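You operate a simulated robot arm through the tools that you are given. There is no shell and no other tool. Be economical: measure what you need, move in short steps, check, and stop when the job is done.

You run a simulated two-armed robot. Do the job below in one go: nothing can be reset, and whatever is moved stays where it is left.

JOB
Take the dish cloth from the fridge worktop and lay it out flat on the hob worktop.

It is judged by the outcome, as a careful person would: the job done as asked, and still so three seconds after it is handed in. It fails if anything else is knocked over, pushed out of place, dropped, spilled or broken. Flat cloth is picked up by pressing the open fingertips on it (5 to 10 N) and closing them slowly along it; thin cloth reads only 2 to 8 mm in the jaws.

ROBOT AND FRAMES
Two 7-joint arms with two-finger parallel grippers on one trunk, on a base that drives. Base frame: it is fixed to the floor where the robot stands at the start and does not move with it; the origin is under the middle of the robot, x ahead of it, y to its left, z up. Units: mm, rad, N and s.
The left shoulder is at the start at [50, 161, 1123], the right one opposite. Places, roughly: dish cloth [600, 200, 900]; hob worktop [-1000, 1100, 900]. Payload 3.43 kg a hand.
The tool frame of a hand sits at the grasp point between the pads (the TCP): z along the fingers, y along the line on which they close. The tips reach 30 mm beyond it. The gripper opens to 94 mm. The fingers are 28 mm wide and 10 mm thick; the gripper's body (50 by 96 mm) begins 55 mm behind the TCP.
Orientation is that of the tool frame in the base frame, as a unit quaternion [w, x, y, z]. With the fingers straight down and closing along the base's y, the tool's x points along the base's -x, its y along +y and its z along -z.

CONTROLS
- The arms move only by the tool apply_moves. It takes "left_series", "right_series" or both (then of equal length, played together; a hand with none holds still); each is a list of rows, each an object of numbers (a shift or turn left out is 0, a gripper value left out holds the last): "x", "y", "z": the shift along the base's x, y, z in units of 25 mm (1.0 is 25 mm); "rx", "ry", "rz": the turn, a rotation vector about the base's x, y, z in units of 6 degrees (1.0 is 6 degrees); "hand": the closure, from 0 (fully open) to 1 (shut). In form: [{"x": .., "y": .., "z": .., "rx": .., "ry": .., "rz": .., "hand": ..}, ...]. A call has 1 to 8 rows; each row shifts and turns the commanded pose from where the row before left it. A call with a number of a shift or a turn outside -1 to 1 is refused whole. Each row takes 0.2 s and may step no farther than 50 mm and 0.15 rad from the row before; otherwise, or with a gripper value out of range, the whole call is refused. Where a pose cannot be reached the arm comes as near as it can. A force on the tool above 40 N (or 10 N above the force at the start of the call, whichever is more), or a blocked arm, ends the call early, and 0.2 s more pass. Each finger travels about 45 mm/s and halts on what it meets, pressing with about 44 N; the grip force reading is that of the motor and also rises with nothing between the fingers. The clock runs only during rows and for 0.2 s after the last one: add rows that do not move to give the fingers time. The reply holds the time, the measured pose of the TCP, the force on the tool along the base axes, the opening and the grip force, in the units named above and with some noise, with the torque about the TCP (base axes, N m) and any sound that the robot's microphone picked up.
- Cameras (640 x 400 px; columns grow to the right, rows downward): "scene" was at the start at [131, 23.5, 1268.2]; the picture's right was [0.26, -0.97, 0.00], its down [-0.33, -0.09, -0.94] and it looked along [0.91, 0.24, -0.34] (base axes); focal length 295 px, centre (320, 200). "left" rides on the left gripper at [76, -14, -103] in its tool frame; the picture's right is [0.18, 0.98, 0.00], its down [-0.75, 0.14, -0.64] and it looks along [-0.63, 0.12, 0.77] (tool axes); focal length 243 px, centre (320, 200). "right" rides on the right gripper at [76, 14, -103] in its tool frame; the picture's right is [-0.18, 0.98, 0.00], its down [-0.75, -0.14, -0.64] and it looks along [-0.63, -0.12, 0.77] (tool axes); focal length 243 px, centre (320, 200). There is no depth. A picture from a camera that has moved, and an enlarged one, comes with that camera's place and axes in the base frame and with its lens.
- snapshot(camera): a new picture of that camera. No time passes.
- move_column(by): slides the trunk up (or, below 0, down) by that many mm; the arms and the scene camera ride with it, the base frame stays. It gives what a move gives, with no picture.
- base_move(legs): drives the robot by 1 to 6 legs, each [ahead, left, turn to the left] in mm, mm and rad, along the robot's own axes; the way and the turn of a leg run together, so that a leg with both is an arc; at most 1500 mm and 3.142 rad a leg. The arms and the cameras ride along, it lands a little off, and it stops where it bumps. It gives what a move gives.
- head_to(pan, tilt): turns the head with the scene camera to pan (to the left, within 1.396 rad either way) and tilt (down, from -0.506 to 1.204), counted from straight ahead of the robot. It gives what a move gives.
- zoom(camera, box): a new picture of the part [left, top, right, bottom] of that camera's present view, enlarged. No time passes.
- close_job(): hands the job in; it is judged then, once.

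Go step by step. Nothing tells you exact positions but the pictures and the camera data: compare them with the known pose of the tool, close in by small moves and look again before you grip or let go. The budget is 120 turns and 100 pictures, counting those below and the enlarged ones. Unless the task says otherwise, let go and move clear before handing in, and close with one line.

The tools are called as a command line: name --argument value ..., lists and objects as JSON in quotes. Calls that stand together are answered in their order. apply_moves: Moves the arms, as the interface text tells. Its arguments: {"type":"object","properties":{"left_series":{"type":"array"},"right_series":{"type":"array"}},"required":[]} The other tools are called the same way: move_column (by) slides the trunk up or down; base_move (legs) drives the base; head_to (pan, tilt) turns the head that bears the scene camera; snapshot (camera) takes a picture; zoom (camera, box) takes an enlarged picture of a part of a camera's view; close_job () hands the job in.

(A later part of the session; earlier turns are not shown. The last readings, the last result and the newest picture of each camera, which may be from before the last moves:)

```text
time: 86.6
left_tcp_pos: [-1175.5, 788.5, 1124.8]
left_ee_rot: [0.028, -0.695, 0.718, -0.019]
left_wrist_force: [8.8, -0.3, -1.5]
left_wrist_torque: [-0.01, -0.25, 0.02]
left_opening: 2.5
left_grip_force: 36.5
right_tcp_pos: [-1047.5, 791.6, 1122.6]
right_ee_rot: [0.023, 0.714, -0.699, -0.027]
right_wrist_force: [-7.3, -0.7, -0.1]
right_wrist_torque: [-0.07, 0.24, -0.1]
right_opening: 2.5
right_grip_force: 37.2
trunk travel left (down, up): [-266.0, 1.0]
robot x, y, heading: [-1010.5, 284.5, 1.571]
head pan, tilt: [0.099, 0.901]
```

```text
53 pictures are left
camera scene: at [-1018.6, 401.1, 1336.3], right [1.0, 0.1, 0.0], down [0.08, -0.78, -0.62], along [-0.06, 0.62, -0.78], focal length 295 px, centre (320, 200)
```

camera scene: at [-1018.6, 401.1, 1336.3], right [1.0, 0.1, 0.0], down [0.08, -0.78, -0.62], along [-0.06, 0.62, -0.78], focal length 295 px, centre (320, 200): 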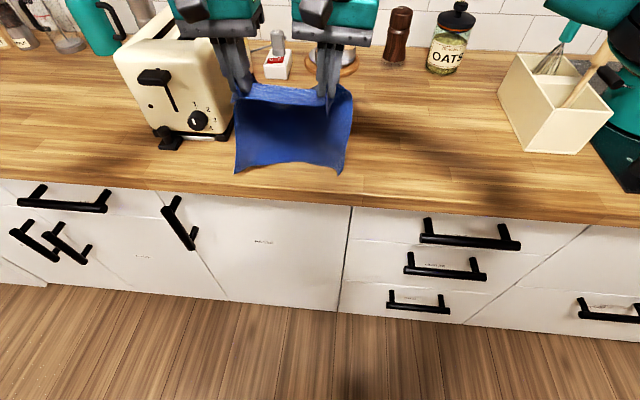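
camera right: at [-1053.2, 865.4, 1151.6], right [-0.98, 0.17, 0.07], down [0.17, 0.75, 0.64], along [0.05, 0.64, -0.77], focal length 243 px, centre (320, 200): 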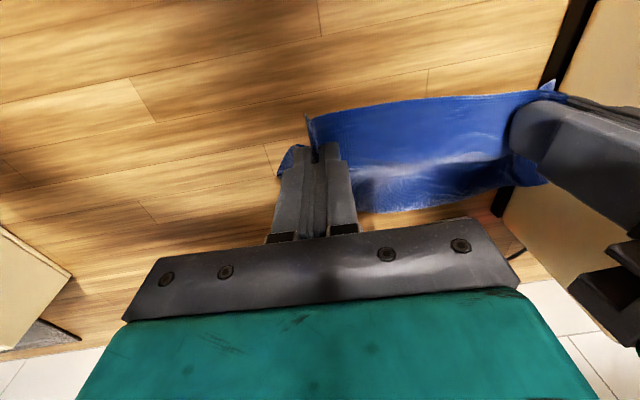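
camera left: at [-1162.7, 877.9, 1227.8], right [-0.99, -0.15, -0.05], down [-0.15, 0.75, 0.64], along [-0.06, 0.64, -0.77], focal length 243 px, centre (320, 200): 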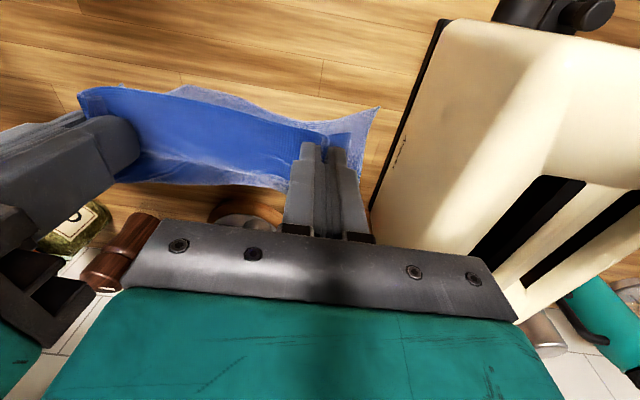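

The bottom edge is touching at y ≈ 790–800, below the hands. I continue lowering and moving forward.

apply_moves --left_series '[{"z": -0.3, "y": 0.25}, {"z": -0.3, "y": 0.25}, {"z": -0.3, "y": 0.25}, {"z": -0.3, "y": 0.25}, {"z": -0.3, "y": 0.25}]' --right_series '[{"z": -0.3, "y": 0.25}, {"z": -0.3, "y": 0.25}, {"z": -0.3, "y": 0.25}, {"z": -0.3, "y": 0.25}, {"z": -0.3, "y": 0.25}]'

base_move --legs '[[50, 0, 0]]'

snapshot --camera "scene"

```text
time: 87.8
left_tcp_pos: [-1184.9, 803.6, 1091.5]
left_ee_rot: [0.034, -0.694, 0.719, -0.02]
left_wrist_force: [33.0, 2.7, -1.7]
left_wrist_torque: [0.09, -1.0, 0.15]
left_opening: 2.9
left_grip_force: 37.5
left hand out of reach, approached as far as the arm can: row 2, 3, 4, 5
right_tcp_pos: [-1051.4, 820.6, 1085.5]
right_ee_rot: [0.027, 0.716, -0.697, -0.031]
right_wrist_force: [-33.0, -3.0, 1.3]
right_wrist_torque: [-0.12, 1.03, -0.28]
right_opening: 2.7
right_grip_force: 36.9
trunk travel left (down, up): [-266.0, 1.0]
robot x, y, heading: [-1012.2, 289.4, 1.57]
head pan, tilt: [0.099, 0.901]
```

```text
time: 88.8
left_tcp_pos: [-1185.0, 854.0, 1089.5]
left_ee_rot: [0.035, -0.695, 0.718, -0.02]
left_wrist_force: [35.2, 3.7, -2.5]
left_wrist_torque: [0.06, -1.07, 0.09]
left_opening: 2.6
left_grip_force: 36.7
right_tcp_pos: [-1052.3, 870.9, 1083.8]
right_ee_rot: [0.026, 0.716, -0.697, -0.031]
right_wrist_force: [-34.4, -3.2, 2.3]
right_wrist_torque: [-0.15, 1.04, -0.28]
right_opening: 2.6
right_grip_force: 37.7
trunk travel left (down, up): [-266.0, 1.0]
robot x, y, heading: [-1012.9, 335.4, 1.574]
head pan, tilt: [0.099, 0.901]
```

```text
52 pictures are left
camera scene: at [-1018.6, 450.9, 1336.3], right [1.0, 0.1, 0.0], down [0.08, -0.78, -0.62], along [-0.06, 0.62, -0.78], focal length 295 px, centre (320, 200)
```

scene: 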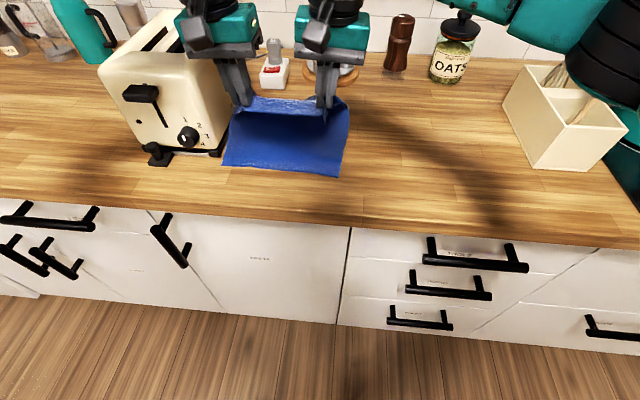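

The bottom edge is still dragging, and the left corner is close to the toaster. I raise, retreat and straighten the hands; then I'll touch down and lower straight so more cloth anchors before going forward.

apply_moves --left_series '[{"z": 0.7, "x": 0.2}, {"z": 0.7, "x": 0.1}, {"z": 0.7, "x": 0.1}, {"z": 0.5}]' --right_series '[{"z": 0.7, "y": -0.4}, {"z": 0.7, "y": -0.3}, {"z": 0.7, "x": 0.1}, {"z": 0.7, "x": 0.05}]'

base_move --legs '[[-140, -12, 0]]'

apply_moves --left_series '[{"z": -0.4}, {"z": -0.4}, {"z": -0.2}]' --right_series '[{"z": -0.4}, {"z": -0.4}, {"z": -0.2}]'

base_move --legs '[[40, 0, 0]]'

snapshot --camera "scene"

```text
time: 89.8
left_tcp_pos: [-1175.6, 853.3, 1156.8]
left_ee_rot: [0.035, -0.695, 0.718, -0.02]
left_wrist_force: [2.8, 0.2, 0.6]
left_wrist_torque: [0.0, -0.09, -0.02]
left_opening: 2.2
left_grip_force: 37.5
right_tcp_pos: [-1049.3, 851.8, 1155.7]
right_ee_rot: [0.027, 0.716, -0.697, -0.031]
right_wrist_force: [-3.5, -0.6, -0.1]
right_wrist_torque: [-0.02, 0.07, -0.09]
right_opening: 2.6
right_grip_force: 37.5
trunk travel left (down, up): [-266.0, 1.0]
robot x, y, heading: [-1010.4, 336.1, 1.574]
head pan, tilt: [0.099, 0.901]
```

```text
time: 91.1
left_tcp_pos: [-1163.4, 713.0, 1157.0]
left_ee_rot: [0.036, -0.694, 0.719, -0.02]
left_wrist_force: [2.5, -0.4, 0.1]
left_wrist_torque: [0.0, -0.07, -0.01]
left_opening: 2.5
left_grip_force: 37.3
right_tcp_pos: [-1036.8, 712.5, 1155.6]
right_ee_rot: [0.027, 0.715, -0.697, -0.032]
right_wrist_force: [-3.0, 0.1, 0.1]
right_wrist_torque: [0.03, 0.06, -0.06]
right_opening: 2.4
right_grip_force: 37.3
trunk travel left (down, up): [-266.0, 1.0]
robot x, y, heading: [-1000.2, 196.1, 1.568]
head pan, tilt: [0.099, 0.901]
```

```text
time: 91.9
left_tcp_pos: [-1164.0, 713.0, 1130.6]
left_ee_rot: [0.036, -0.694, 0.718, -0.02]
left_wrist_force: [2.3, -0.9, -0.3]
left_wrist_torque: [0.01, -0.05, -0.04]
left_opening: 2.4
left_grip_force: 37.3
right_tcp_pos: [-1037.1, 712.9, 1130.4]
right_ee_rot: [0.027, 0.716, -0.697, -0.033]
right_wrist_force: [-1.9, -0.9, -0.5]
right_wrist_torque: [0.0, 0.03, -0.03]
right_opening: 2.6
right_grip_force: 36.5
trunk travel left (down, up): [-266.0, 1.0]
robot x, y, heading: [-1000.5, 198.1, 1.572]
head pan, tilt: [0.099, 0.901]
```

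```text
time: 92.8
left_tcp_pos: [-1163.8, 753.2, 1129.9]
left_ee_rot: [0.036, -0.694, 0.718, -0.021]
left_wrist_force: [1.7, -0.2, -0.5]
left_wrist_torque: [-0.04, -0.07, -0.04]
left_opening: 2.5
left_grip_force: 37.3
right_tcp_pos: [-1036.2, 754.5, 1129.6]
right_ee_rot: [0.028, 0.716, -0.697, -0.032]
right_wrist_force: [-2.1, 0.7, -1.0]
right_wrist_torque: [-0.02, 0.04, -0.02]
right_opening: 2.6
right_grip_force: 36.7
trunk travel left (down, up): [-266.0, 1.0]
robot x, y, heading: [-999.2, 235.6, 1.569]
head pan, tilt: [0.099, 0.901]
```

```text
51 pictures are left
camera scene: at [-1006.7, 351.9, 1336.3], right [1.0, 0.1, 0.0], down [0.08, -0.78, -0.62], along [-0.06, 0.62, -0.78], focal length 295 px, centre (320, 200)
```

scene: 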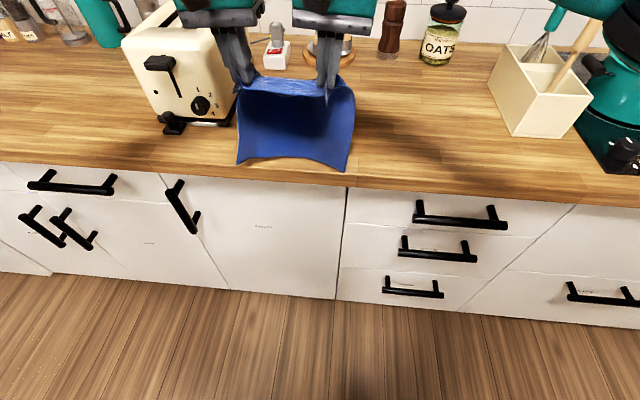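

The bottom edge rests at y ≈ 767. Now I lower straight down so the belly forms forward.

apply_moves --left_series '[{"z": -0.5}, {"z": -0.5}, {"z": -0.5}, {"z": -0.5}, {"z": -0.5}, {"z": -0.5}, {"z": -0.5}]' --right_series '[{"z": -0.5}, {"z": -0.5}, {"z": -0.5}, {"z": -0.5}, {"z": -0.5}, {"z": -0.5}, {"z": -0.5}]'

snapshot --camera "scene"

snapshot --camera "left"

```text
time: 94.4
left_tcp_pos: [-1172.1, 741.1, 1049.0]
left_ee_rot: [0.039, -0.694, 0.719, -0.022]
left_wrist_force: [24.4, 1.7, -0.7]
left_wrist_torque: [0.06, -0.75, 0.1]
left_opening: 2.8
left_grip_force: 37.1
left hand out of reach, approached as far as the arm can: row 3, 5, 6, 7
right_tcp_pos: [-1039.9, 752.6, 1043.3]
right_ee_rot: [0.029, 0.717, -0.695, -0.035]
right_wrist_force: [-25.3, -0.9, 1.0]
right_wrist_torque: [-0.05, 0.8, -0.2]
right_opening: 2.5
right_grip_force: 37.5
trunk travel left (down, up): [-266.0, 1.0]
robot x, y, heading: [-997.2, 237.2, 1.573]
head pan, tilt: [0.099, 0.901]
```

```text
50 pictures are left
camera scene: at [-1006.7, 350.7, 1336.4], right [1.0, 0.1, 0.0], down [0.08, -0.78, -0.62], along [-0.06, 0.62, -0.78], focal length 295 px, centre (320, 200)
```

scene: 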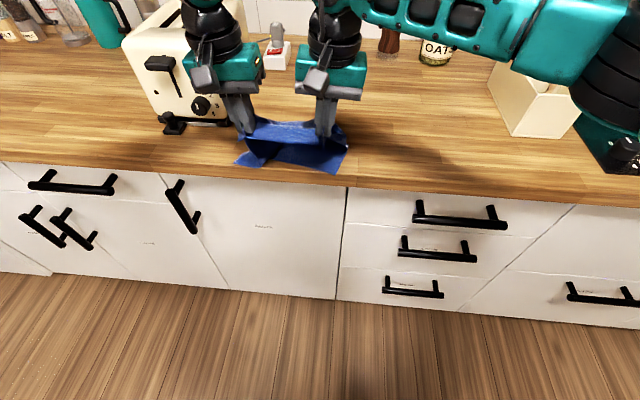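

```text
49 pictures are left
camera left: at [-1168.8, 661.4, 1149.4], right [-0.99, -0.15, -0.09], down [-0.17, 0.74, 0.65], along [-0.03, 0.65, -0.76], focal length 243 px, centre (320, 200)
```

left: 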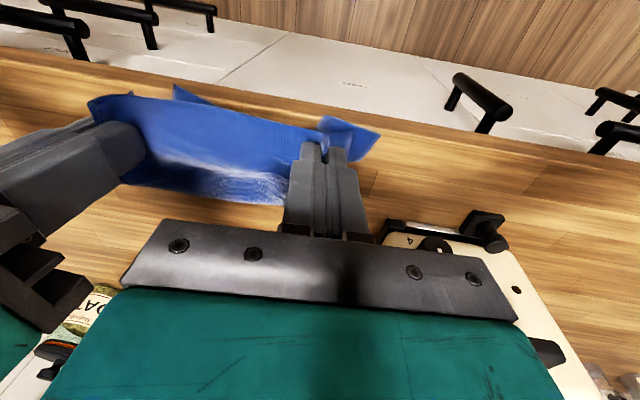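

The bottom is anchored near y ≈ 760 with the belly forward. I relax the tension and advance in steps while lowering.

apply_moves --left_series '[{"x": 0.2}, {"z": -0.2}]' --right_series '[{"y": -0.4}, {"z": -0.1}]'

base_move --legs '[[70, 0, 0]]'

snapshot --camera "scene"

```text
time: 95.0
left_tcp_pos: [-1171.2, 738.0, 1045.5]
left_ee_rot: [0.04, -0.695, 0.718, -0.023]
left_wrist_force: [24.3, -0.1, -1.1]
left_wrist_torque: [0.02, -0.73, 0.1]
left_opening: 2.5
left_grip_force: 36.5
left hand out of reach, approached as far as the arm can: row 1
right_tcp_pos: [-1038.0, 743.1, 1041.1]
right_ee_rot: [0.029, 0.716, -0.696, -0.035]
right_wrist_force: [-24.1, 0.3, 1.1]
right_wrist_torque: [-0.04, 0.73, -0.24]
right_opening: 2.5
right_grip_force: 37.1
trunk travel left (down, up): [-266.0, 1.0]
robot x, y, heading: [-1001.5, 236.4, 1.571]
head pan, tilt: [0.099, 0.901]
```

```text
time: 96.0
left_tcp_pos: [-1171.7, 808.0, 1043.6]
left_ee_rot: [0.038, -0.694, 0.719, -0.022]
left_wrist_force: [25.3, -0.1, -1.2]
left_wrist_torque: [-0.02, -0.73, 0.04]
left_opening: 2.5
left_grip_force: 37.7
right_tcp_pos: [-1038.4, 813.0, 1040.8]
right_ee_rot: [0.029, 0.716, -0.696, -0.034]
right_wrist_force: [-23.7, -0.2, 1.1]
right_wrist_torque: [-0.04, 0.73, -0.25]
right_opening: 2.4
right_grip_force: 37.8
trunk travel left (down, up): [-266.0, 1.0]
robot x, y, heading: [-1000.0, 307.3, 1.569]
head pan, tilt: [0.099, 0.901]
```

```text
48 pictures are left
camera scene: at [-1006.7, 420.6, 1336.3], right [1.0, 0.1, 0.0], down [0.08, -0.78, -0.62], along [-0.06, 0.62, -0.78], focal length 295 px, centre (320, 200)
```

scene: 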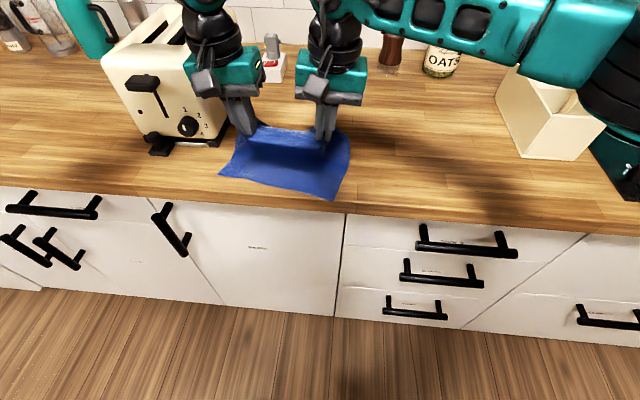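

The lay is working: the near edge stays put at about y 766–800. I continue forward and down.

apply_moves --left_series '[{"z": -0.5}, {"z": -0.5}]' --right_series '[{"z": -0.45}, {"z": -0.45}]'

base_move --legs '[[60, 0, 0]]'

snapshot --camera "scene"

```text
time: 96.6
left_tcp_pos: [-1175.4, 802.1, 1025.1]
left_ee_rot: [0.043, -0.694, 0.719, -0.022]
left_wrist_force: [21.8, 1.2, -0.4]
left_wrist_torque: [0.04, -0.62, 0.04]
left_opening: 2.3
left_grip_force: 36.6
left hand out of reach, approached as far as the arm can: row 1, 2
right_tcp_pos: [-1041.9, 810.2, 1018.1]
right_ee_rot: [0.031, 0.718, -0.694, -0.037]
right_wrist_force: [-21.0, -1.8, 1.0]
right_wrist_torque: [-0.07, 0.72, -0.23]
right_opening: 2.6
right_grip_force: 37.2
trunk travel left (down, up): [-266.0, 1.0]
robot x, y, heading: [-997.6, 304.4, 1.578]
head pan, tilt: [0.099, 0.901]
```

```text
time: 97.5
left_tcp_pos: [-1174.8, 861.8, 1024.5]
left_ee_rot: [0.044, -0.694, 0.718, -0.023]
left_wrist_force: [26.3, 1.5, -0.9]
left_wrist_torque: [0.03, -0.84, 0.03]
left_opening: 2.9
left_grip_force: 37.1
right_tcp_pos: [-1040.6, 870.9, 1017.1]
right_ee_rot: [0.031, 0.716, -0.696, -0.038]
right_wrist_force: [-26.2, -0.9, 0.6]
right_wrist_torque: [-0.08, 0.82, -0.23]
right_opening: 2.4
right_grip_force: 37.1
trunk travel left (down, up): [-266.0, 1.0]
robot x, y, heading: [-999.8, 367.0, 1.57]
head pan, tilt: [0.099, 0.901]
```

```text
47 pictures are left
camera scene: at [-1006.6, 479.7, 1336.3], right [1.0, 0.1, 0.0], down [0.08, -0.78, -0.62], along [-0.06, 0.62, -0.78], focal length 295 px, centre (320, 200)
```

scene: 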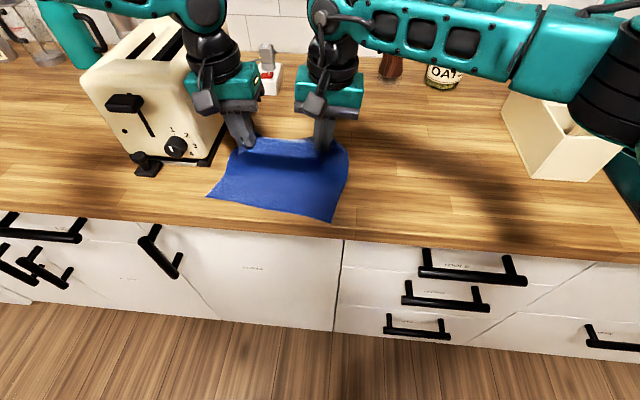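

The near edge holds at (−1252, 808) and (−1012, 771). I continue, using the trunk to lower because the left arm is at its limit.

base_move --legs '[[50, 0, 0]]'

move_column --by -25

head_to --pan -0.4 --tilt 0.75

snapshot --camera "scene"

```text
time: 98.5
left_tcp_pos: [-1173.2, 910.5, 1024.1]
left_ee_rot: [0.045, -0.693, 0.719, -0.024]
left_wrist_force: [14.8, 0.9, -2.1]
left_wrist_torque: [0.01, -0.42, 0.01]
left_opening: 2.6
left_grip_force: 37.8
right_tcp_pos: [-1042.7, 920.5, 1018.1]
right_ee_rot: [0.031, 0.717, -0.695, -0.039]
right_wrist_force: [-14.5, -0.1, 0.9]
right_wrist_torque: [-0.03, 0.43, -0.16]
right_opening: 2.4
right_grip_force: 37.3
trunk travel left (down, up): [-266.0, 1.0]
robot x, y, heading: [-1002.4, 419.1, 1.569]
head pan, tilt: [0.099, 0.901]
```

```text
time: 99.2
left_tcp_pos: [-1174.0, 909.8, 1000.1]
left_ee_rot: [0.045, -0.693, 0.719, -0.023]
left_wrist_force: [8.0, -0.7, -1.4]
left_wrist_torque: [0.02, -0.25, 0.01]
left_opening: 2.5
left_grip_force: 36.8
right_tcp_pos: [-1044.1, 919.3, 995.1]
right_ee_rot: [0.033, 0.718, -0.695, -0.04]
right_wrist_force: [-7.1, 0.0, 0.2]
right_wrist_torque: [-0.01, 0.24, -0.09]
right_opening: 2.7
right_grip_force: 37.4
trunk travel left (down, up): [-241.0, 26.0]
robot x, y, heading: [-1000.0, 418.3, 1.57]
head pan, tilt: [0.099, 0.901]
```

```text
time: 100.1
left_tcp_pos: [-1172.5, 911.2, 1000.7]
left_ee_rot: [0.046, -0.693, 0.719, -0.024]
left_wrist_force: [10.0, 0.6, -0.8]
left_wrist_torque: [0.01, -0.31, 0.02]
left_opening: 2.7
left_grip_force: 37.2
right_tcp_pos: [-1043.5, 919.2, 994.6]
right_ee_rot: [0.032, 0.718, -0.694, -0.039]
right_wrist_force: [-10.5, 0.0, 0.0]
right_wrist_torque: [-0.06, 0.3, -0.11]
right_opening: 2.8
right_grip_force: 37.3
trunk travel left (down, up): [-241.0, 26.0]
robot x, y, heading: [-996.6, 416.6, 1.567]
head pan, tilt: [-0.4, 0.75]
```

```text
46 pictures are left
camera scene: at [-966.9, 530.2, 1323.3], right [0.92, -0.39, 0.0], down [-0.27, -0.63, -0.73], along [0.28, 0.67, -0.68], focal length 295 px, centre (320, 200)
```

scene: 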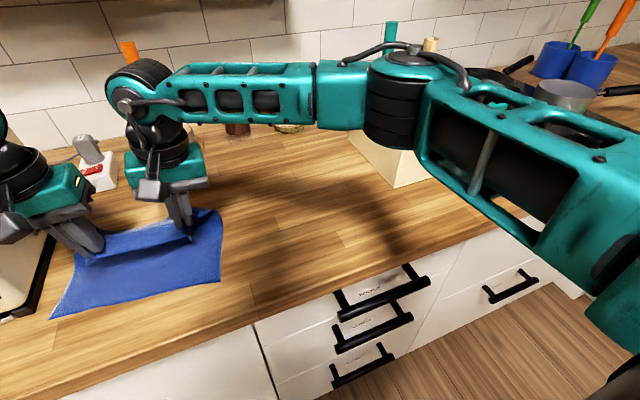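

The elbow is about 100 mm clear of the box, so the earlier block was most likely the base catching the drawer handles. I advance a bit more and bring the trunk down further, which should restore the left arm's forward reach.

base_move --legs '[[33, 0, 0]]'

apply_moves --left_series '[{"z": 0.8}, {"z": 0.8}, {"z": 0.4}]' --right_series '[{"z": 0.8}, {"z": 0.8}, {"z": 0.6}]'

move_column --by -85

apply_moves --left_series '[{"y": 0.3}, {"y": 0.3}, {"y": 0.3}, {"y": 0.3}]' --right_series '[{"y": 0.3}, {"y": 0.3}, {"y": 0.3}, {"y": 0.3}]'

head_to --pan 0.1 --tilt 0.85

snapshot --camera "scene"

```text
time: 101.0
left_tcp_pos: [-1173.7, 944.5, 998.9]
left_ee_rot: [0.046, -0.693, 0.719, -0.024]
left_wrist_force: [11.4, 0.9, -1.5]
left_wrist_torque: [-0.01, -0.34, 0.06]
left_opening: 2.6
left_grip_force: 36.5
right_tcp_pos: [-1043.2, 952.3, 992.9]
right_ee_rot: [0.031, 0.718, -0.694, -0.039]
right_wrist_force: [-12.1, -1.2, 0.7]
right_wrist_torque: [-0.03, 0.34, -0.12]
right_opening: 2.7
right_grip_force: 37.1
trunk travel left (down, up): [-241.0, 26.0]
robot x, y, heading: [-998.5, 447.2, 1.57]
head pan, tilt: [-0.4, 0.75]
```

```text
time: 101.8
left_tcp_pos: [-1173.8, 944.1, 1049.8]
left_ee_rot: [0.046, -0.693, 0.719, -0.023]
left_wrist_force: [5.6, 0.6, -0.1]
left_wrist_torque: [-0.01, -0.2, 0.03]
left_opening: 2.5
left_grip_force: 37.3
right_tcp_pos: [-1043.9, 953.0, 1049.1]
right_ee_rot: [0.031, 0.719, -0.694, -0.039]
right_wrist_force: [-6.2, -0.4, -0.1]
right_wrist_torque: [-0.02, 0.17, -0.13]
right_opening: 2.7
right_grip_force: 37.3
trunk travel left (down, up): [-241.0, 26.0]
robot x, y, heading: [-999.6, 450.0, 1.572]
head pan, tilt: [-0.4, 0.75]
```

```text
time: 103.0
left_tcp_pos: [-1174.1, 943.5, 964.7]
left_ee_rot: [0.046, -0.693, 0.719, -0.023]
left_wrist_force: [6.7, 0.2, -0.1]
left_wrist_torque: [-0.02, -0.22, 0.0]
left_opening: 2.8
left_grip_force: 36.9
right_tcp_pos: [-1043.9, 952.7, 964.5]
right_ee_rot: [0.032, 0.718, -0.695, -0.039]
right_wrist_force: [-8.1, -0.2, 0.5]
right_wrist_torque: [-0.01, 0.21, -0.1]
right_opening: 2.5
right_grip_force: 37.4
trunk travel left (down, up): [-156.0, 111.0]
robot x, y, heading: [-997.7, 446.0, 1.576]
head pan, tilt: [-0.4, 0.75]
```

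```text
time: 104.0
left_tcp_pos: [-1175.2, 970.9, 966.8]
left_ee_rot: [0.048, -0.692, 0.719, -0.024]
left_wrist_force: [13.5, 2.1, 0.4]
left_wrist_torque: [0.07, -0.41, 0.02]
left_opening: 2.5
left_grip_force: 37.3
left hand out of reach, approached as far as the arm can: row 4
right_tcp_pos: [-1044.3, 981.9, 965.5]
right_ee_rot: [0.033, 0.719, -0.693, -0.04]
right_wrist_force: [-14.2, -0.3, 0.0]
right_wrist_torque: [-0.03, 0.33, -0.13]
right_opening: 2.5
right_grip_force: 37.2
trunk travel left (down, up): [-156.0, 111.0]
robot x, y, heading: [-1000.2, 447.5, 1.564]
head pan, tilt: [-0.4, 0.75]
```

```text
time: 104.9
left_tcp_pos: [-1175.6, 969.2, 966.0]
left_ee_rot: [0.047, -0.693, 0.719, -0.024]
left_wrist_force: [17.6, 1.0, -0.5]
left_wrist_torque: [0.02, -0.49, 0.06]
left_opening: 2.6
left_grip_force: 37.0
right_tcp_pos: [-1044.4, 982.5, 965.2]
right_ee_rot: [0.032, 0.718, -0.694, -0.038]
right_wrist_force: [-17.8, -1.8, 0.5]
right_wrist_torque: [-0.03, 0.51, -0.12]
right_opening: 2.6
right_grip_force: 37.2
trunk travel left (down, up): [-156.0, 111.0]
robot x, y, heading: [-999.7, 445.6, 1.568]
head pan, tilt: [0.099, 0.85]
```

```text
45 pictures are left
camera scene: at [-1006.7, 564.3, 1230.3], right [1.0, 0.1, 0.0], down [0.07, -0.75, -0.66], along [-0.06, 0.66, -0.75], focal length 295 px, centre (320, 200)
```

scene: 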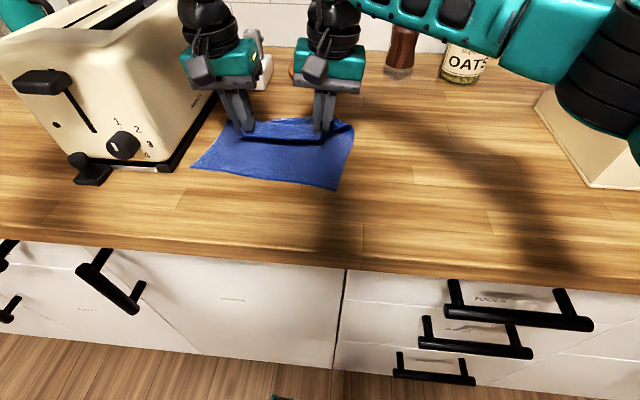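

The near edge slid forward to about y 866–895 with some slack. I look at the far side of the hands.

snapshot --camera "right"

snapshot --camera "left"

zoom --camera "scene" --box '[160, 60, 400, 210]'

```text
44 pictures are left
camera right: at [-1046.1, 904.4, 1066.4], right [-0.98, 0.15, 0.1], down [0.18, 0.75, 0.63], along [0.02, 0.64, -0.77], focal length 243 px, centre (320, 200)
```

right: 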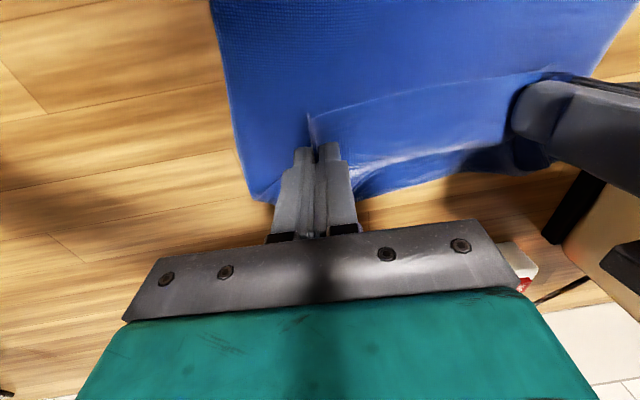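

```text
43 pictures are left
camera left: at [-1174.0, 889.2, 1066.8], right [-0.98, -0.15, -0.1], down [-0.18, 0.74, 0.65], along [-0.02, 0.66, -0.75], focal length 243 px, centre (320, 200)
```

left: 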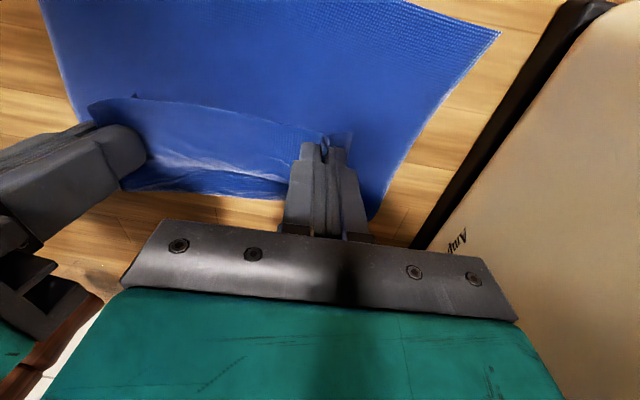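

```text
2.67 times, centred on (280, 135) of scene
camera zoom: at [-1006.7, 564.3, 1230.3], right [1.0, 0.1, 0.0], down [0.07, -0.75, -0.66], along [-0.06, 0.66, -0.75], focal length 787 px, centre (427, 373)
```

zoom: 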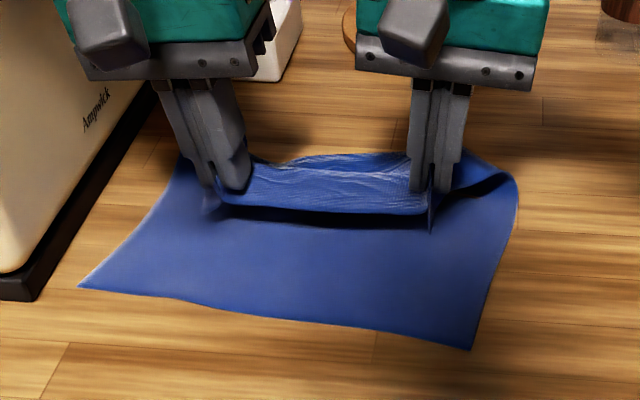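

The cloth is mostly laid flat, with only the held far strip folded back over. I can't reach further forward, so I'll press the held edge down and drag the whole cloth back toward the robot, then unfold the strip forward.

apply_moves --left_series '[{"z": -0.4}, {"z": -0.4}, {"z": -0.15}, {}]' --right_series '[{"z": -0.4}, {"z": -0.4}, {"z": -0.15}, {}]'

```text
time: 105.9
left_tcp_pos: [-1178.7, 963.9, 945.6]
left_ee_rot: [0.049, -0.693, 0.719, -0.025]
left_wrist_force: [24.8, 2.4, -0.7]
left_wrist_torque: [0.1, -0.73, 0.12]
left_opening: 2.6
left_grip_force: 37.2
left hand out of reach, approached as far as the arm can: row 2
right_tcp_pos: [-1045.7, 980.6, 944.2]
right_ee_rot: [0.033, 0.719, -0.693, -0.043]
right_wrist_force: [-23.9, -3.8, 13.9]
right_wrist_torque: [-0.28, 0.55, -0.21]
right_opening: 2.8
right_grip_force: 37.6
trunk travel left (down, up): [-156.0, 111.0]
robot x, y, heading: [-1001.6, 444.4, 1.57]
head pan, tilt: [0.099, 0.85]
```

apply_moves --left_series '[{"z": -0.12, "x": 0.15, "y": -0.1}, {}]' --right_series '[{"y": -0.4}, {"y": -0.2}]'

base_move --legs '[[-50, 0, 0]]'

snapshot --camera "scene"

```text
time: 106.5
left_tcp_pos: [-1177.4, 960.2, 944.5]
left_ee_rot: [0.048, -0.693, 0.719, -0.023]
left_wrist_force: [18.3, 1.4, 4.0]
left_wrist_torque: [-0.02, -0.49, 0.03]
left_opening: 2.4
left_grip_force: 36.8
right_tcp_pos: [-1044.7, 968.1, 943.0]
right_ee_rot: [0.031, 0.718, -0.694, -0.044]
right_wrist_force: [-19.1, 4.3, 20.4]
right_wrist_torque: [-0.11, 0.32, -0.11]
right_opening: 2.4
right_grip_force: 37.6
trunk travel left (down, up): [-156.0, 111.0]
robot x, y, heading: [-998.2, 449.3, 1.568]
head pan, tilt: [0.099, 0.85]
```

```text
time: 107.4
left_tcp_pos: [-1176.8, 907.8, 943.7]
left_ee_rot: [0.047, -0.693, 0.719, -0.023]
left_wrist_force: [18.1, -1.0, 4.8]
left_wrist_torque: [-0.05, -0.46, 0.03]
left_opening: 2.5
left_grip_force: 37.3
right_tcp_pos: [-1045.1, 914.2, 943.0]
right_ee_rot: [0.034, 0.718, -0.694, -0.041]
right_wrist_force: [-18.6, -4.9, 21.8]
right_wrist_torque: [-0.44, 0.24, -0.28]
right_opening: 2.7
right_grip_force: 37.4
trunk travel left (down, up): [-156.0, 111.0]
robot x, y, heading: [-1000.5, 394.1, 1.572]
head pan, tilt: [0.099, 0.85]
```

```text
41 pictures are left
camera scene: at [-1006.7, 511.5, 1230.7], right [1.0, 0.1, 0.0], down [0.07, -0.75, -0.66], along [-0.07, 0.66, -0.75], focal length 295 px, centre (320, 200)
```

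scene: 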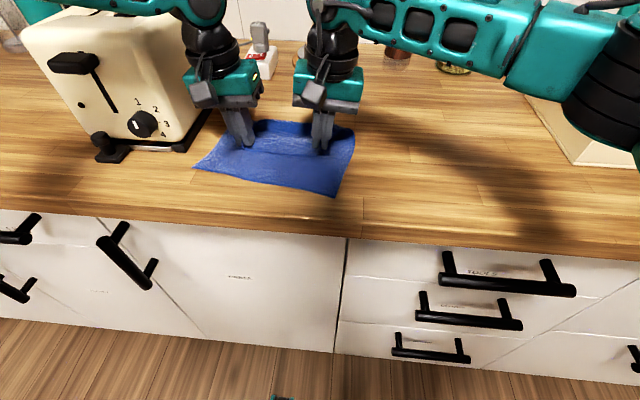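

The whole cloth follows without wrinkling, so I drag another 55 mm.

base_move --legs '[[-55, 0, 0]]'

snapshot --camera "scene"

snapshot --camera "left"

```text
time: 108.4
left_tcp_pos: [-1176.0, 854.6, 944.5]
left_ee_rot: [0.046, -0.693, 0.719, -0.023]
left_wrist_force: [9.0, -0.6, 6.6]
left_wrist_torque: [-0.09, -0.16, 0.06]
left_opening: 2.7
left_grip_force: 37.0
right_tcp_pos: [-1046.4, 859.9, 943.0]
right_ee_rot: [0.034, 0.719, -0.693, -0.043]
right_wrist_force: [-8.7, -2.7, 12.5]
right_wrist_torque: [-0.28, 0.08, -0.16]
right_opening: 2.6
right_grip_force: 37.5
trunk travel left (down, up): [-156.0, 111.0]
robot x, y, heading: [-997.0, 338.5, 1.574]
head pan, tilt: [0.099, 0.85]
```

```text
40 pictures are left
camera scene: at [-1006.7, 457.6, 1230.6], right [1.0, 0.1, 0.0], down [0.07, -0.75, -0.66], along [-0.07, 0.66, -0.75], focal length 295 px, centre (320, 200)
```

scene: 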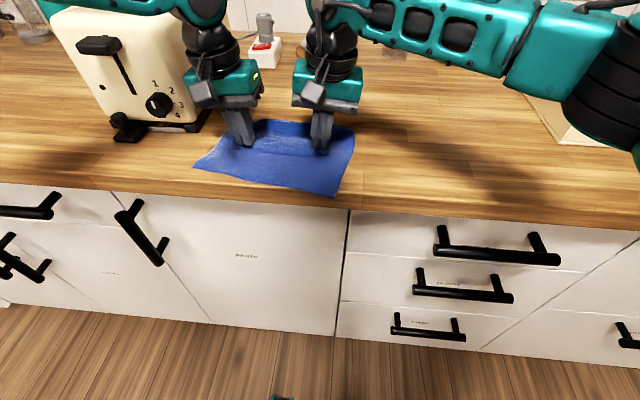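

```text
39 pictures are left
camera left: at [-1174.7, 774.2, 1043.9], right [-0.98, -0.15, -0.1], down [-0.18, 0.74, 0.65], along [-0.02, 0.66, -0.75], focal length 243 px, centre (320, 200)
```

left: 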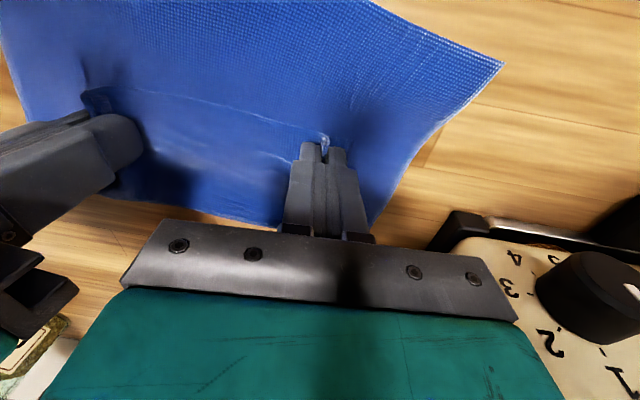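

The near edge is now at about y 747–787, with the fold line at y ≈ 925. I unfold the strip by lifting the hands over the fold line in an arc and laying it forward.

apply_moves --left_series '[{"z": 0.6}, {"z": 0.6}, {"z": 0.6}, {"z": 0.4}]' --right_series '[{"z": 0.6}, {"z": 0.6}, {"z": 0.6}, {"z": 0.4}]'

base_move --legs '[[60, 0, 0]]'

snapshot --camera "scene"

```text
time: 109.4
left_tcp_pos: [-1176.8, 855.5, 997.6]
left_ee_rot: [0.047, -0.693, 0.719, -0.025]
left_wrist_force: [7.1, -0.1, -0.6]
left_wrist_torque: [0.03, -0.16, 0.03]
left_opening: 2.6
left_grip_force: 37.1
right_tcp_pos: [-1047.0, 862.7, 998.3]
right_ee_rot: [0.034, 0.719, -0.693, -0.042]
right_wrist_force: [-7.0, 0.1, 0.2]
right_wrist_torque: [-0.01, 0.2, -0.08]
right_opening: 2.5
right_grip_force: 37.2
trunk travel left (down, up): [-156.0, 111.0]
robot x, y, heading: [-999.3, 343.9, 1.576]
head pan, tilt: [0.099, 0.85]
```

```text
time: 110.3
left_tcp_pos: [-1176.5, 915.8, 996.2]
left_ee_rot: [0.046, -0.693, 0.719, -0.024]
left_wrist_force: [7.8, 0.7, -0.3]
left_wrist_torque: [-0.01, -0.23, 0.02]
left_opening: 2.6
left_grip_force: 37.2
right_tcp_pos: [-1046.2, 922.0, 996.9]
right_ee_rot: [0.035, 0.719, -0.692, -0.041]
right_wrist_force: [-8.1, 0.6, 0.0]
right_wrist_torque: [-0.01, 0.24, -0.07]
right_opening: 2.2
right_grip_force: 37.5
trunk travel left (down, up): [-156.0, 111.0]
robot x, y, heading: [-998.9, 403.2, 1.569]
head pan, tilt: [0.099, 0.85]
```

```text
38 pictures are left
camera scene: at [-1006.9, 519.9, 1230.2], right [1.0, 0.1, 0.0], down [0.07, -0.75, -0.66], along [-0.07, 0.66, -0.75], focal length 295 px, centre (320, 200)
```

scene: 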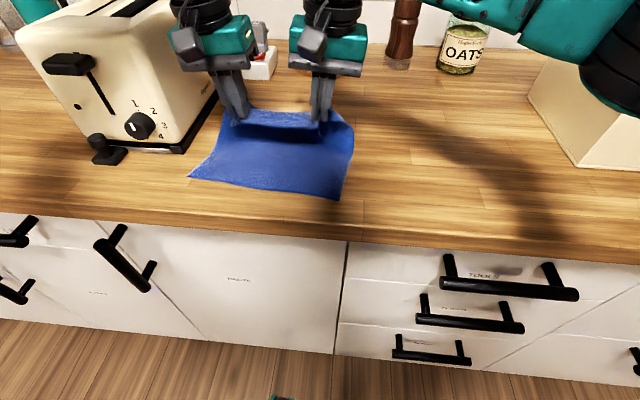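

The cloth slid as a whole again because of the slack belly. I'll lift fully and re-lay it like the part that worked, but keep the hands higher during the advance so no belly forms.

move_column --by 110

apply_moves --left_series '[{"z": 0.7}, {"z": 0.7}, {"z": 0.6}]' --right_series '[{"z": 0.7, "y": -0.2}, {"z": 0.7}, {"z": 0.6}]'

base_move --legs '[[-208, 0, 0]]'

apply_moves --left_series '[{"z": -0.4}, {"z": -0.4}, {"z": -0.2}]' --right_series '[{"z": -0.4}, {"z": -0.4}, {"z": -0.2}]'

snapshot --camera "scene"

```text
time: 111.8
left_tcp_pos: [-1176.3, 914.7, 1106.5]
left_ee_rot: [0.047, -0.693, 0.719, -0.025]
left_wrist_force: [6.4, -0.4, -0.7]
left_wrist_torque: [0.01, -0.16, -0.01]
left_opening: 2.4
left_grip_force: 37.1
right_tcp_pos: [-1047.5, 921.6, 1106.5]
right_ee_rot: [0.036, 0.72, -0.692, -0.041]
right_wrist_force: [-6.1, -0.6, 1.0]
right_wrist_torque: [-0.04, 0.21, -0.06]
right_opening: 2.4
right_grip_force: 37.3
trunk travel left (down, up): [-266.0, 1.0]
robot x, y, heading: [-1000.1, 403.9, 1.567]
head pan, tilt: [0.099, 0.85]
```

```text
time: 112.6
left_tcp_pos: [-1176.0, 915.6, 1157.2]
left_ee_rot: [0.046, -0.693, 0.719, -0.024]
left_wrist_force: [5.9, -0.5, -0.5]
left_wrist_torque: [0.0, -0.17, 0.02]
left_opening: 2.4
left_grip_force: 37.5
right_tcp_pos: [-1046.4, 914.5, 1158.3]
right_ee_rot: [0.035, 0.72, -0.692, -0.041]
right_wrist_force: [-5.7, 0.6, 0.0]
right_wrist_torque: [0.01, 0.19, -0.08]
right_opening: 2.2
right_grip_force: 37.0
trunk travel left (down, up): [-266.0, 1.0]
robot x, y, heading: [-997.2, 405.8, 1.572]
head pan, tilt: [0.099, 0.85]
```

```text
time: 114.2
left_tcp_pos: [-1177.9, 706.6, 1157.8]
left_ee_rot: [0.047, -0.694, 0.718, -0.025]
left_wrist_force: [5.4, -0.5, 0.7]
left_wrist_torque: [0.0, -0.13, -0.01]
left_opening: 2.7
left_grip_force: 37.5
right_tcp_pos: [-1047.8, 707.2, 1159.1]
right_ee_rot: [0.034, 0.721, -0.691, -0.042]
right_wrist_force: [-5.9, 0.3, -0.2]
right_wrist_torque: [0.03, 0.15, -0.08]
right_opening: 2.2
right_grip_force: 37.2
trunk travel left (down, up): [-266.0, 1.0]
robot x, y, heading: [-997.7, 195.3, 1.571]
head pan, tilt: [0.099, 0.85]
```

```text
time: 115.0
left_tcp_pos: [-1177.6, 707.5, 1131.8]
left_ee_rot: [0.047, -0.694, 0.718, -0.024]
left_wrist_force: [3.2, 0.0, 0.1]
left_wrist_torque: [0.01, -0.05, 0.01]
left_opening: 2.6
left_grip_force: 37.4
right_tcp_pos: [-1048.1, 707.4, 1132.0]
right_ee_rot: [0.035, 0.72, -0.692, -0.042]
right_wrist_force: [-3.3, -0.2, 0.6]
right_wrist_torque: [0.0, 0.11, -0.05]
right_opening: 2.5
right_grip_force: 37.2
trunk travel left (down, up): [-266.0, 1.0]
robot x, y, heading: [-999.1, 192.2, 1.567]
head pan, tilt: [0.099, 0.85]
```

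```text
37 pictures are left
camera scene: at [-1007.0, 311.6, 1340.3], right [0.99, 0.1, 0.0], down [0.08, -0.75, -0.66], along [-0.07, 0.66, -0.75], focal length 295 px, centre (320, 200)
```

scene: 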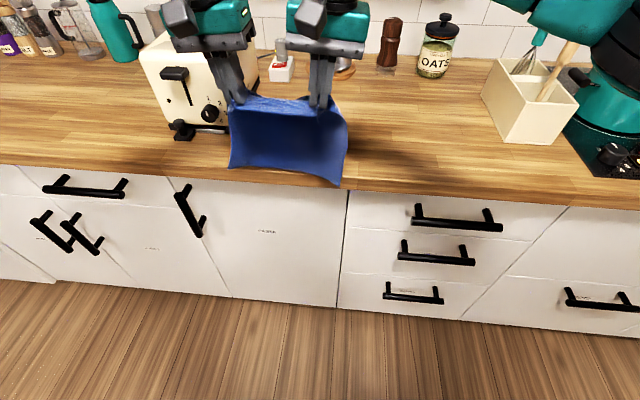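

The bottom edge is at y ≈ 728–764. I lower by trunk while advancing a little, then advance at constant height.

base_move --legs '[[35, 0, 0]]'

move_column --by -85

base_move --legs '[[70, 0, 0]]'

snapshot --camera "scene"

```text
time: 115.9
left_tcp_pos: [-1177.2, 743.0, 1130.8]
left_ee_rot: [0.047, -0.694, 0.718, -0.026]
left_wrist_force: [4.7, 0.5, -0.5]
left_wrist_torque: [0.0, -0.15, -0.01]
left_opening: 2.5
left_grip_force: 37.5
right_tcp_pos: [-1048.1, 743.5, 1132.6]
right_ee_rot: [0.035, 0.72, -0.692, -0.041]
right_wrist_force: [-5.6, 0.0, -0.1]
right_wrist_torque: [0.01, 0.19, -0.06]
right_opening: 2.4
right_grip_force: 37.0
trunk travel left (down, up): [-266.0, 1.0]
robot x, y, heading: [-997.4, 225.6, 1.579]
head pan, tilt: [0.099, 0.85]
```

```text
time: 117.1
left_tcp_pos: [-1177.8, 741.0, 1047.6]
left_ee_rot: [0.047, -0.694, 0.718, -0.025]
left_wrist_force: [3.7, -0.2, -0.8]
left_wrist_torque: [0.01, -0.09, -0.03]
left_opening: 2.6
left_grip_force: 38.1
right_tcp_pos: [-1048.0, 741.9, 1048.3]
right_ee_rot: [0.036, 0.72, -0.691, -0.043]
right_wrist_force: [-4.3, -0.4, -0.3]
right_wrist_torque: [0.01, 0.09, -0.09]
right_opening: 2.4
right_grip_force: 37.3
trunk travel left (down, up): [-181.0, 86.0]
robot x, y, heading: [-1000.2, 229.0, 1.571]
head pan, tilt: [0.099, 0.85]
```

```text
time: 118.1
left_tcp_pos: [-1178.6, 812.5, 1046.0]
left_ee_rot: [0.047, -0.693, 0.719, -0.026]
left_wrist_force: [5.2, 0.5, -0.7]
left_wrist_torque: [-0.02, -0.11, 0.0]
left_opening: 2.3
left_grip_force: 37.1
right_tcp_pos: [-1047.6, 813.1, 1047.0]
right_ee_rot: [0.036, 0.72, -0.692, -0.042]
right_wrist_force: [-4.5, 0.6, 0.0]
right_wrist_torque: [-0.01, 0.14, -0.03]
right_opening: 2.4
right_grip_force: 37.3
trunk travel left (down, up): [-181.0, 86.0]
robot x, y, heading: [-999.8, 298.6, 1.573]
head pan, tilt: [0.099, 0.85]
```

```text
36 pictures are left
camera scene: at [-1007.1, 416.5, 1255.2], right [0.99, 0.1, 0.0], down [0.08, -0.75, -0.66], along [-0.07, 0.66, -0.75], focal length 295 px, centre (320, 200)
```

scene: 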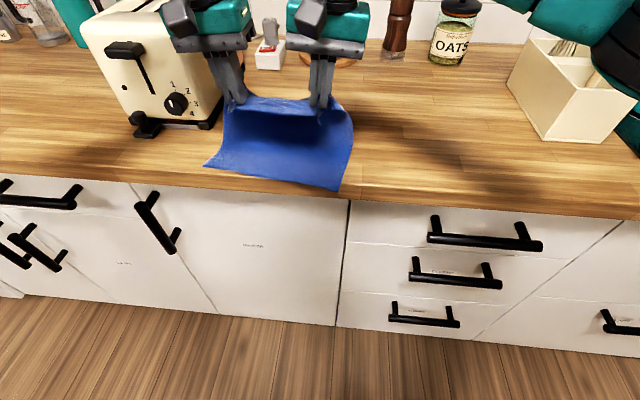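

Almost no slide: the near edge is at y 744–778. I advance at the same height.

base_move --legs '[[60, 0, 0]]'

snapshot --camera "scene"

```text
time: 119.0
left_tcp_pos: [-1177.0, 871.8, 1046.7]
left_ee_rot: [0.047, -0.694, 0.718, -0.025]
left_wrist_force: [3.3, 0.5, 0.3]
left_wrist_torque: [-0.02, -0.1, -0.02]
left_opening: 2.4
left_grip_force: 37.4
right_tcp_pos: [-1047.9, 872.1, 1047.9]
right_ee_rot: [0.037, 0.72, -0.692, -0.042]
right_wrist_force: [-3.1, -0.1, -0.6]
right_wrist_torque: [0.0, 0.12, -0.03]
right_opening: 2.5
right_grip_force: 37.1
trunk travel left (down, up): [-181.0, 86.0]
robot x, y, heading: [-1002.8, 361.2, 1.572]
head pan, tilt: [0.099, 0.85]
```

```text
35 pictures are left
camera scene: at [-1007.2, 476.4, 1255.2], right [0.99, 0.1, 0.0], down [0.08, -0.75, -0.66], along [-0.07, 0.66, -0.75], focal length 295 px, centre (320, 200)
```

scene: 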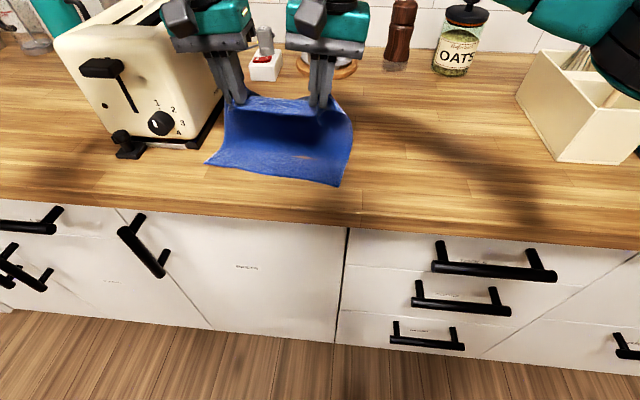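

The bend stiffness makes it slide again once the belly reaches equilibrium. So I'll lay it low as before, drag it back with the edge pressed, then pin the cloth with one hand and flip the folded strip forward with the other.

move_column --by -50

base_move --legs '[[40, 0, 0]]'

move_column --by -36

base_move --legs '[[40, 0, 0]]'

snapshot --camera "scene"

snapshot --camera "right"

```text
time: 120.0
left_tcp_pos: [-1176.3, 869.9, 997.6]
left_ee_rot: [0.048, -0.693, 0.719, -0.024]
left_wrist_force: [3.2, -0.5, -1.1]
left_wrist_torque: [-0.01, -0.07, 0.01]
left_opening: 2.5
left_grip_force: 37.2
right_tcp_pos: [-1047.7, 870.9, 998.9]
right_ee_rot: [0.035, 0.721, -0.691, -0.042]
right_wrist_force: [-2.6, -0.2, 0.1]
right_wrist_torque: [0.01, 0.08, -0.06]
right_opening: 2.5
right_grip_force: 37.1
trunk travel left (down, up): [-131.0, 136.0]
robot x, y, heading: [-1001.4, 361.4, 1.57]
head pan, tilt: [0.099, 0.85]
```

```text
time: 120.8
left_tcp_pos: [-1178.7, 910.3, 996.2]
left_ee_rot: [0.047, -0.693, 0.719, -0.025]
left_wrist_force: [3.6, -0.4, 0.3]
left_wrist_torque: [0.0, -0.06, -0.06]
left_opening: 2.5
left_grip_force: 37.9
right_tcp_pos: [-1049.0, 912.0, 997.6]
right_ee_rot: [0.035, 0.72, -0.692, -0.041]
right_wrist_force: [-2.8, 0.4, 0.0]
right_wrist_torque: [-0.03, 0.12, -0.04]
right_opening: 2.7
right_grip_force: 37.1
trunk travel left (down, up): [-131.0, 136.0]
robot x, y, heading: [-1000.2, 396.0, 1.572]
head pan, tilt: [0.099, 0.85]
```

```text
time: 121.7
left_tcp_pos: [-1177.3, 910.9, 960.3]
left_ee_rot: [0.048, -0.693, 0.719, -0.025]
left_wrist_force: [2.4, -0.1, -0.1]
left_wrist_torque: [0.01, 0.0, -0.02]
left_opening: 2.3
left_grip_force: 37.3
right_tcp_pos: [-1047.9, 910.1, 962.9]
right_ee_rot: [0.035, 0.72, -0.692, -0.042]
right_wrist_force: [-2.1, 0.0, -0.6]
right_wrist_torque: [0.0, 0.09, -0.05]
right_opening: 2.3
right_grip_force: 37.1
trunk travel left (down, up): [-95.0, 172.0]
robot x, y, heading: [-1000.8, 399.6, 1.571]
head pan, tilt: [0.099, 0.85]
```

```text
time: 122.5
left_tcp_pos: [-1176.7, 950.8, 960.3]
left_ee_rot: [0.046, -0.693, 0.719, -0.025]
left_wrist_force: [3.3, 0.5, 0.2]
left_wrist_torque: [-0.03, -0.02, 0.02]
left_opening: 2.4
left_grip_force: 37.0
right_tcp_pos: [-1048.3, 951.7, 962.3]
right_ee_rot: [0.036, 0.72, -0.692, -0.042]
right_wrist_force: [-2.7, 0.2, -0.1]
right_wrist_torque: [-0.06, 0.08, -0.05]
right_opening: 2.6
right_grip_force: 37.2
trunk travel left (down, up): [-95.0, 172.0]
robot x, y, heading: [-1002.6, 440.0, 1.57]
head pan, tilt: [0.099, 0.85]
```

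```text
34 pictures are left
camera scene: at [-1007.3, 555.1, 1169.2], right [0.99, 0.1, 0.0], down [0.08, -0.75, -0.66], along [-0.07, 0.66, -0.75], focal length 295 px, centre (320, 200)
```

scene: 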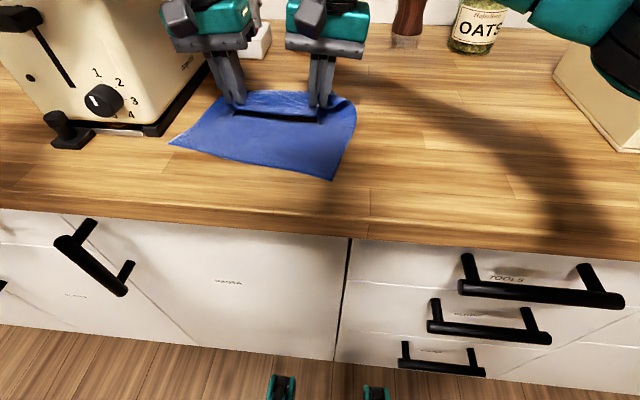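

```text
33 pictures are left
camera right: at [-1049.1, 873.0, 1063.6], right [-0.98, 0.14, 0.11], down [0.18, 0.75, 0.63], along [0.01, 0.64, -0.77], focal length 243 px, centre (320, 200)
```

right: 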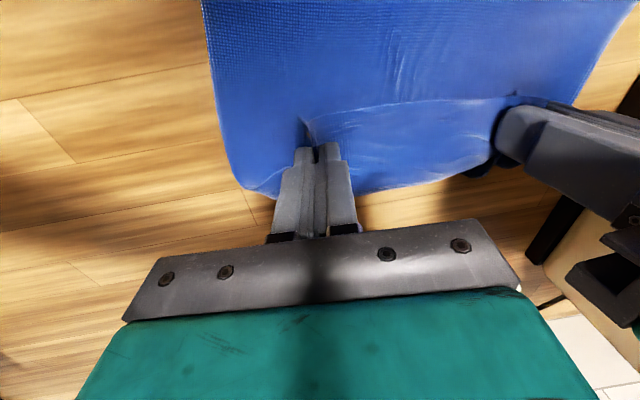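

The state is the same as before. I press the held edge down and drag the cloth back about 75 mm.

apply_moves --left_series '[{"z": -0.4}, {"z": -0.25}, {"z": -0.1}, {}]' --right_series '[{"z": -0.4}, {"z": -0.3}, {"z": -0.1}, {}]'

base_move --legs '[[-72, 0, 0]]'

snapshot --camera "scene"

```text
time: 123.5
left_tcp_pos: [-1176.9, 949.2, 944.3]
left_ee_rot: [0.048, -0.693, 0.719, -0.025]
left_wrist_force: [5.1, -0.9, 7.4]
left_wrist_torque: [0.04, -0.08, -0.09]
left_opening: 2.5
left_grip_force: 36.9
right_tcp_pos: [-1049.4, 949.6, 943.8]
right_ee_rot: [0.035, 0.721, -0.691, -0.044]
right_wrist_force: [-7.5, 2.0, 8.1]
right_wrist_torque: [0.05, 0.31, 0.05]
right_opening: 2.6
right_grip_force: 36.9
trunk travel left (down, up): [-95.0, 172.0]
robot x, y, heading: [-1000.5, 432.8, 1.573]
head pan, tilt: [0.099, 0.85]
```

```text
time: 124.5
left_tcp_pos: [-1177.6, 877.5, 942.4]
left_ee_rot: [0.048, -0.693, 0.719, -0.024]
left_wrist_force: [3.5, -2.9, 7.4]
left_wrist_torque: [-0.04, -0.06, -0.01]
left_opening: 2.2
left_grip_force: 37.4
right_tcp_pos: [-1048.4, 876.6, 942.8]
right_ee_rot: [0.035, 0.721, -0.691, -0.042]
right_wrist_force: [-4.8, -2.7, 10.3]
right_wrist_torque: [-0.21, 0.19, 0.0]
right_opening: 2.5
right_grip_force: 37.3
trunk travel left (down, up): [-95.0, 172.0]
robot x, y, heading: [-997.3, 364.6, 1.573]
head pan, tilt: [0.099, 0.85]
```

```text
32 pictures are left
camera scene: at [-1007.0, 481.6, 1169.6], right [0.99, 0.1, 0.0], down [0.08, -0.75, -0.66], along [-0.07, 0.66, -0.75], focal length 295 px, centre (320, 200)
```

scene: 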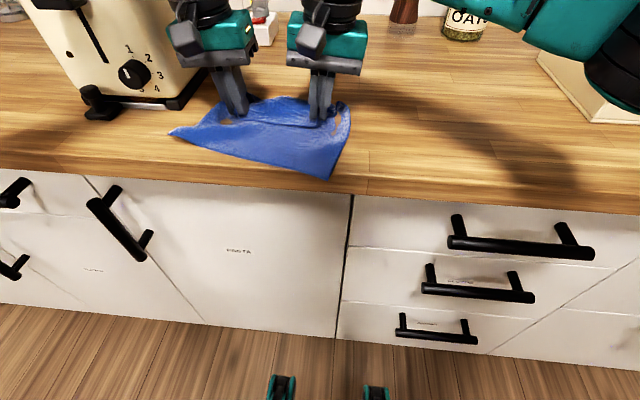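

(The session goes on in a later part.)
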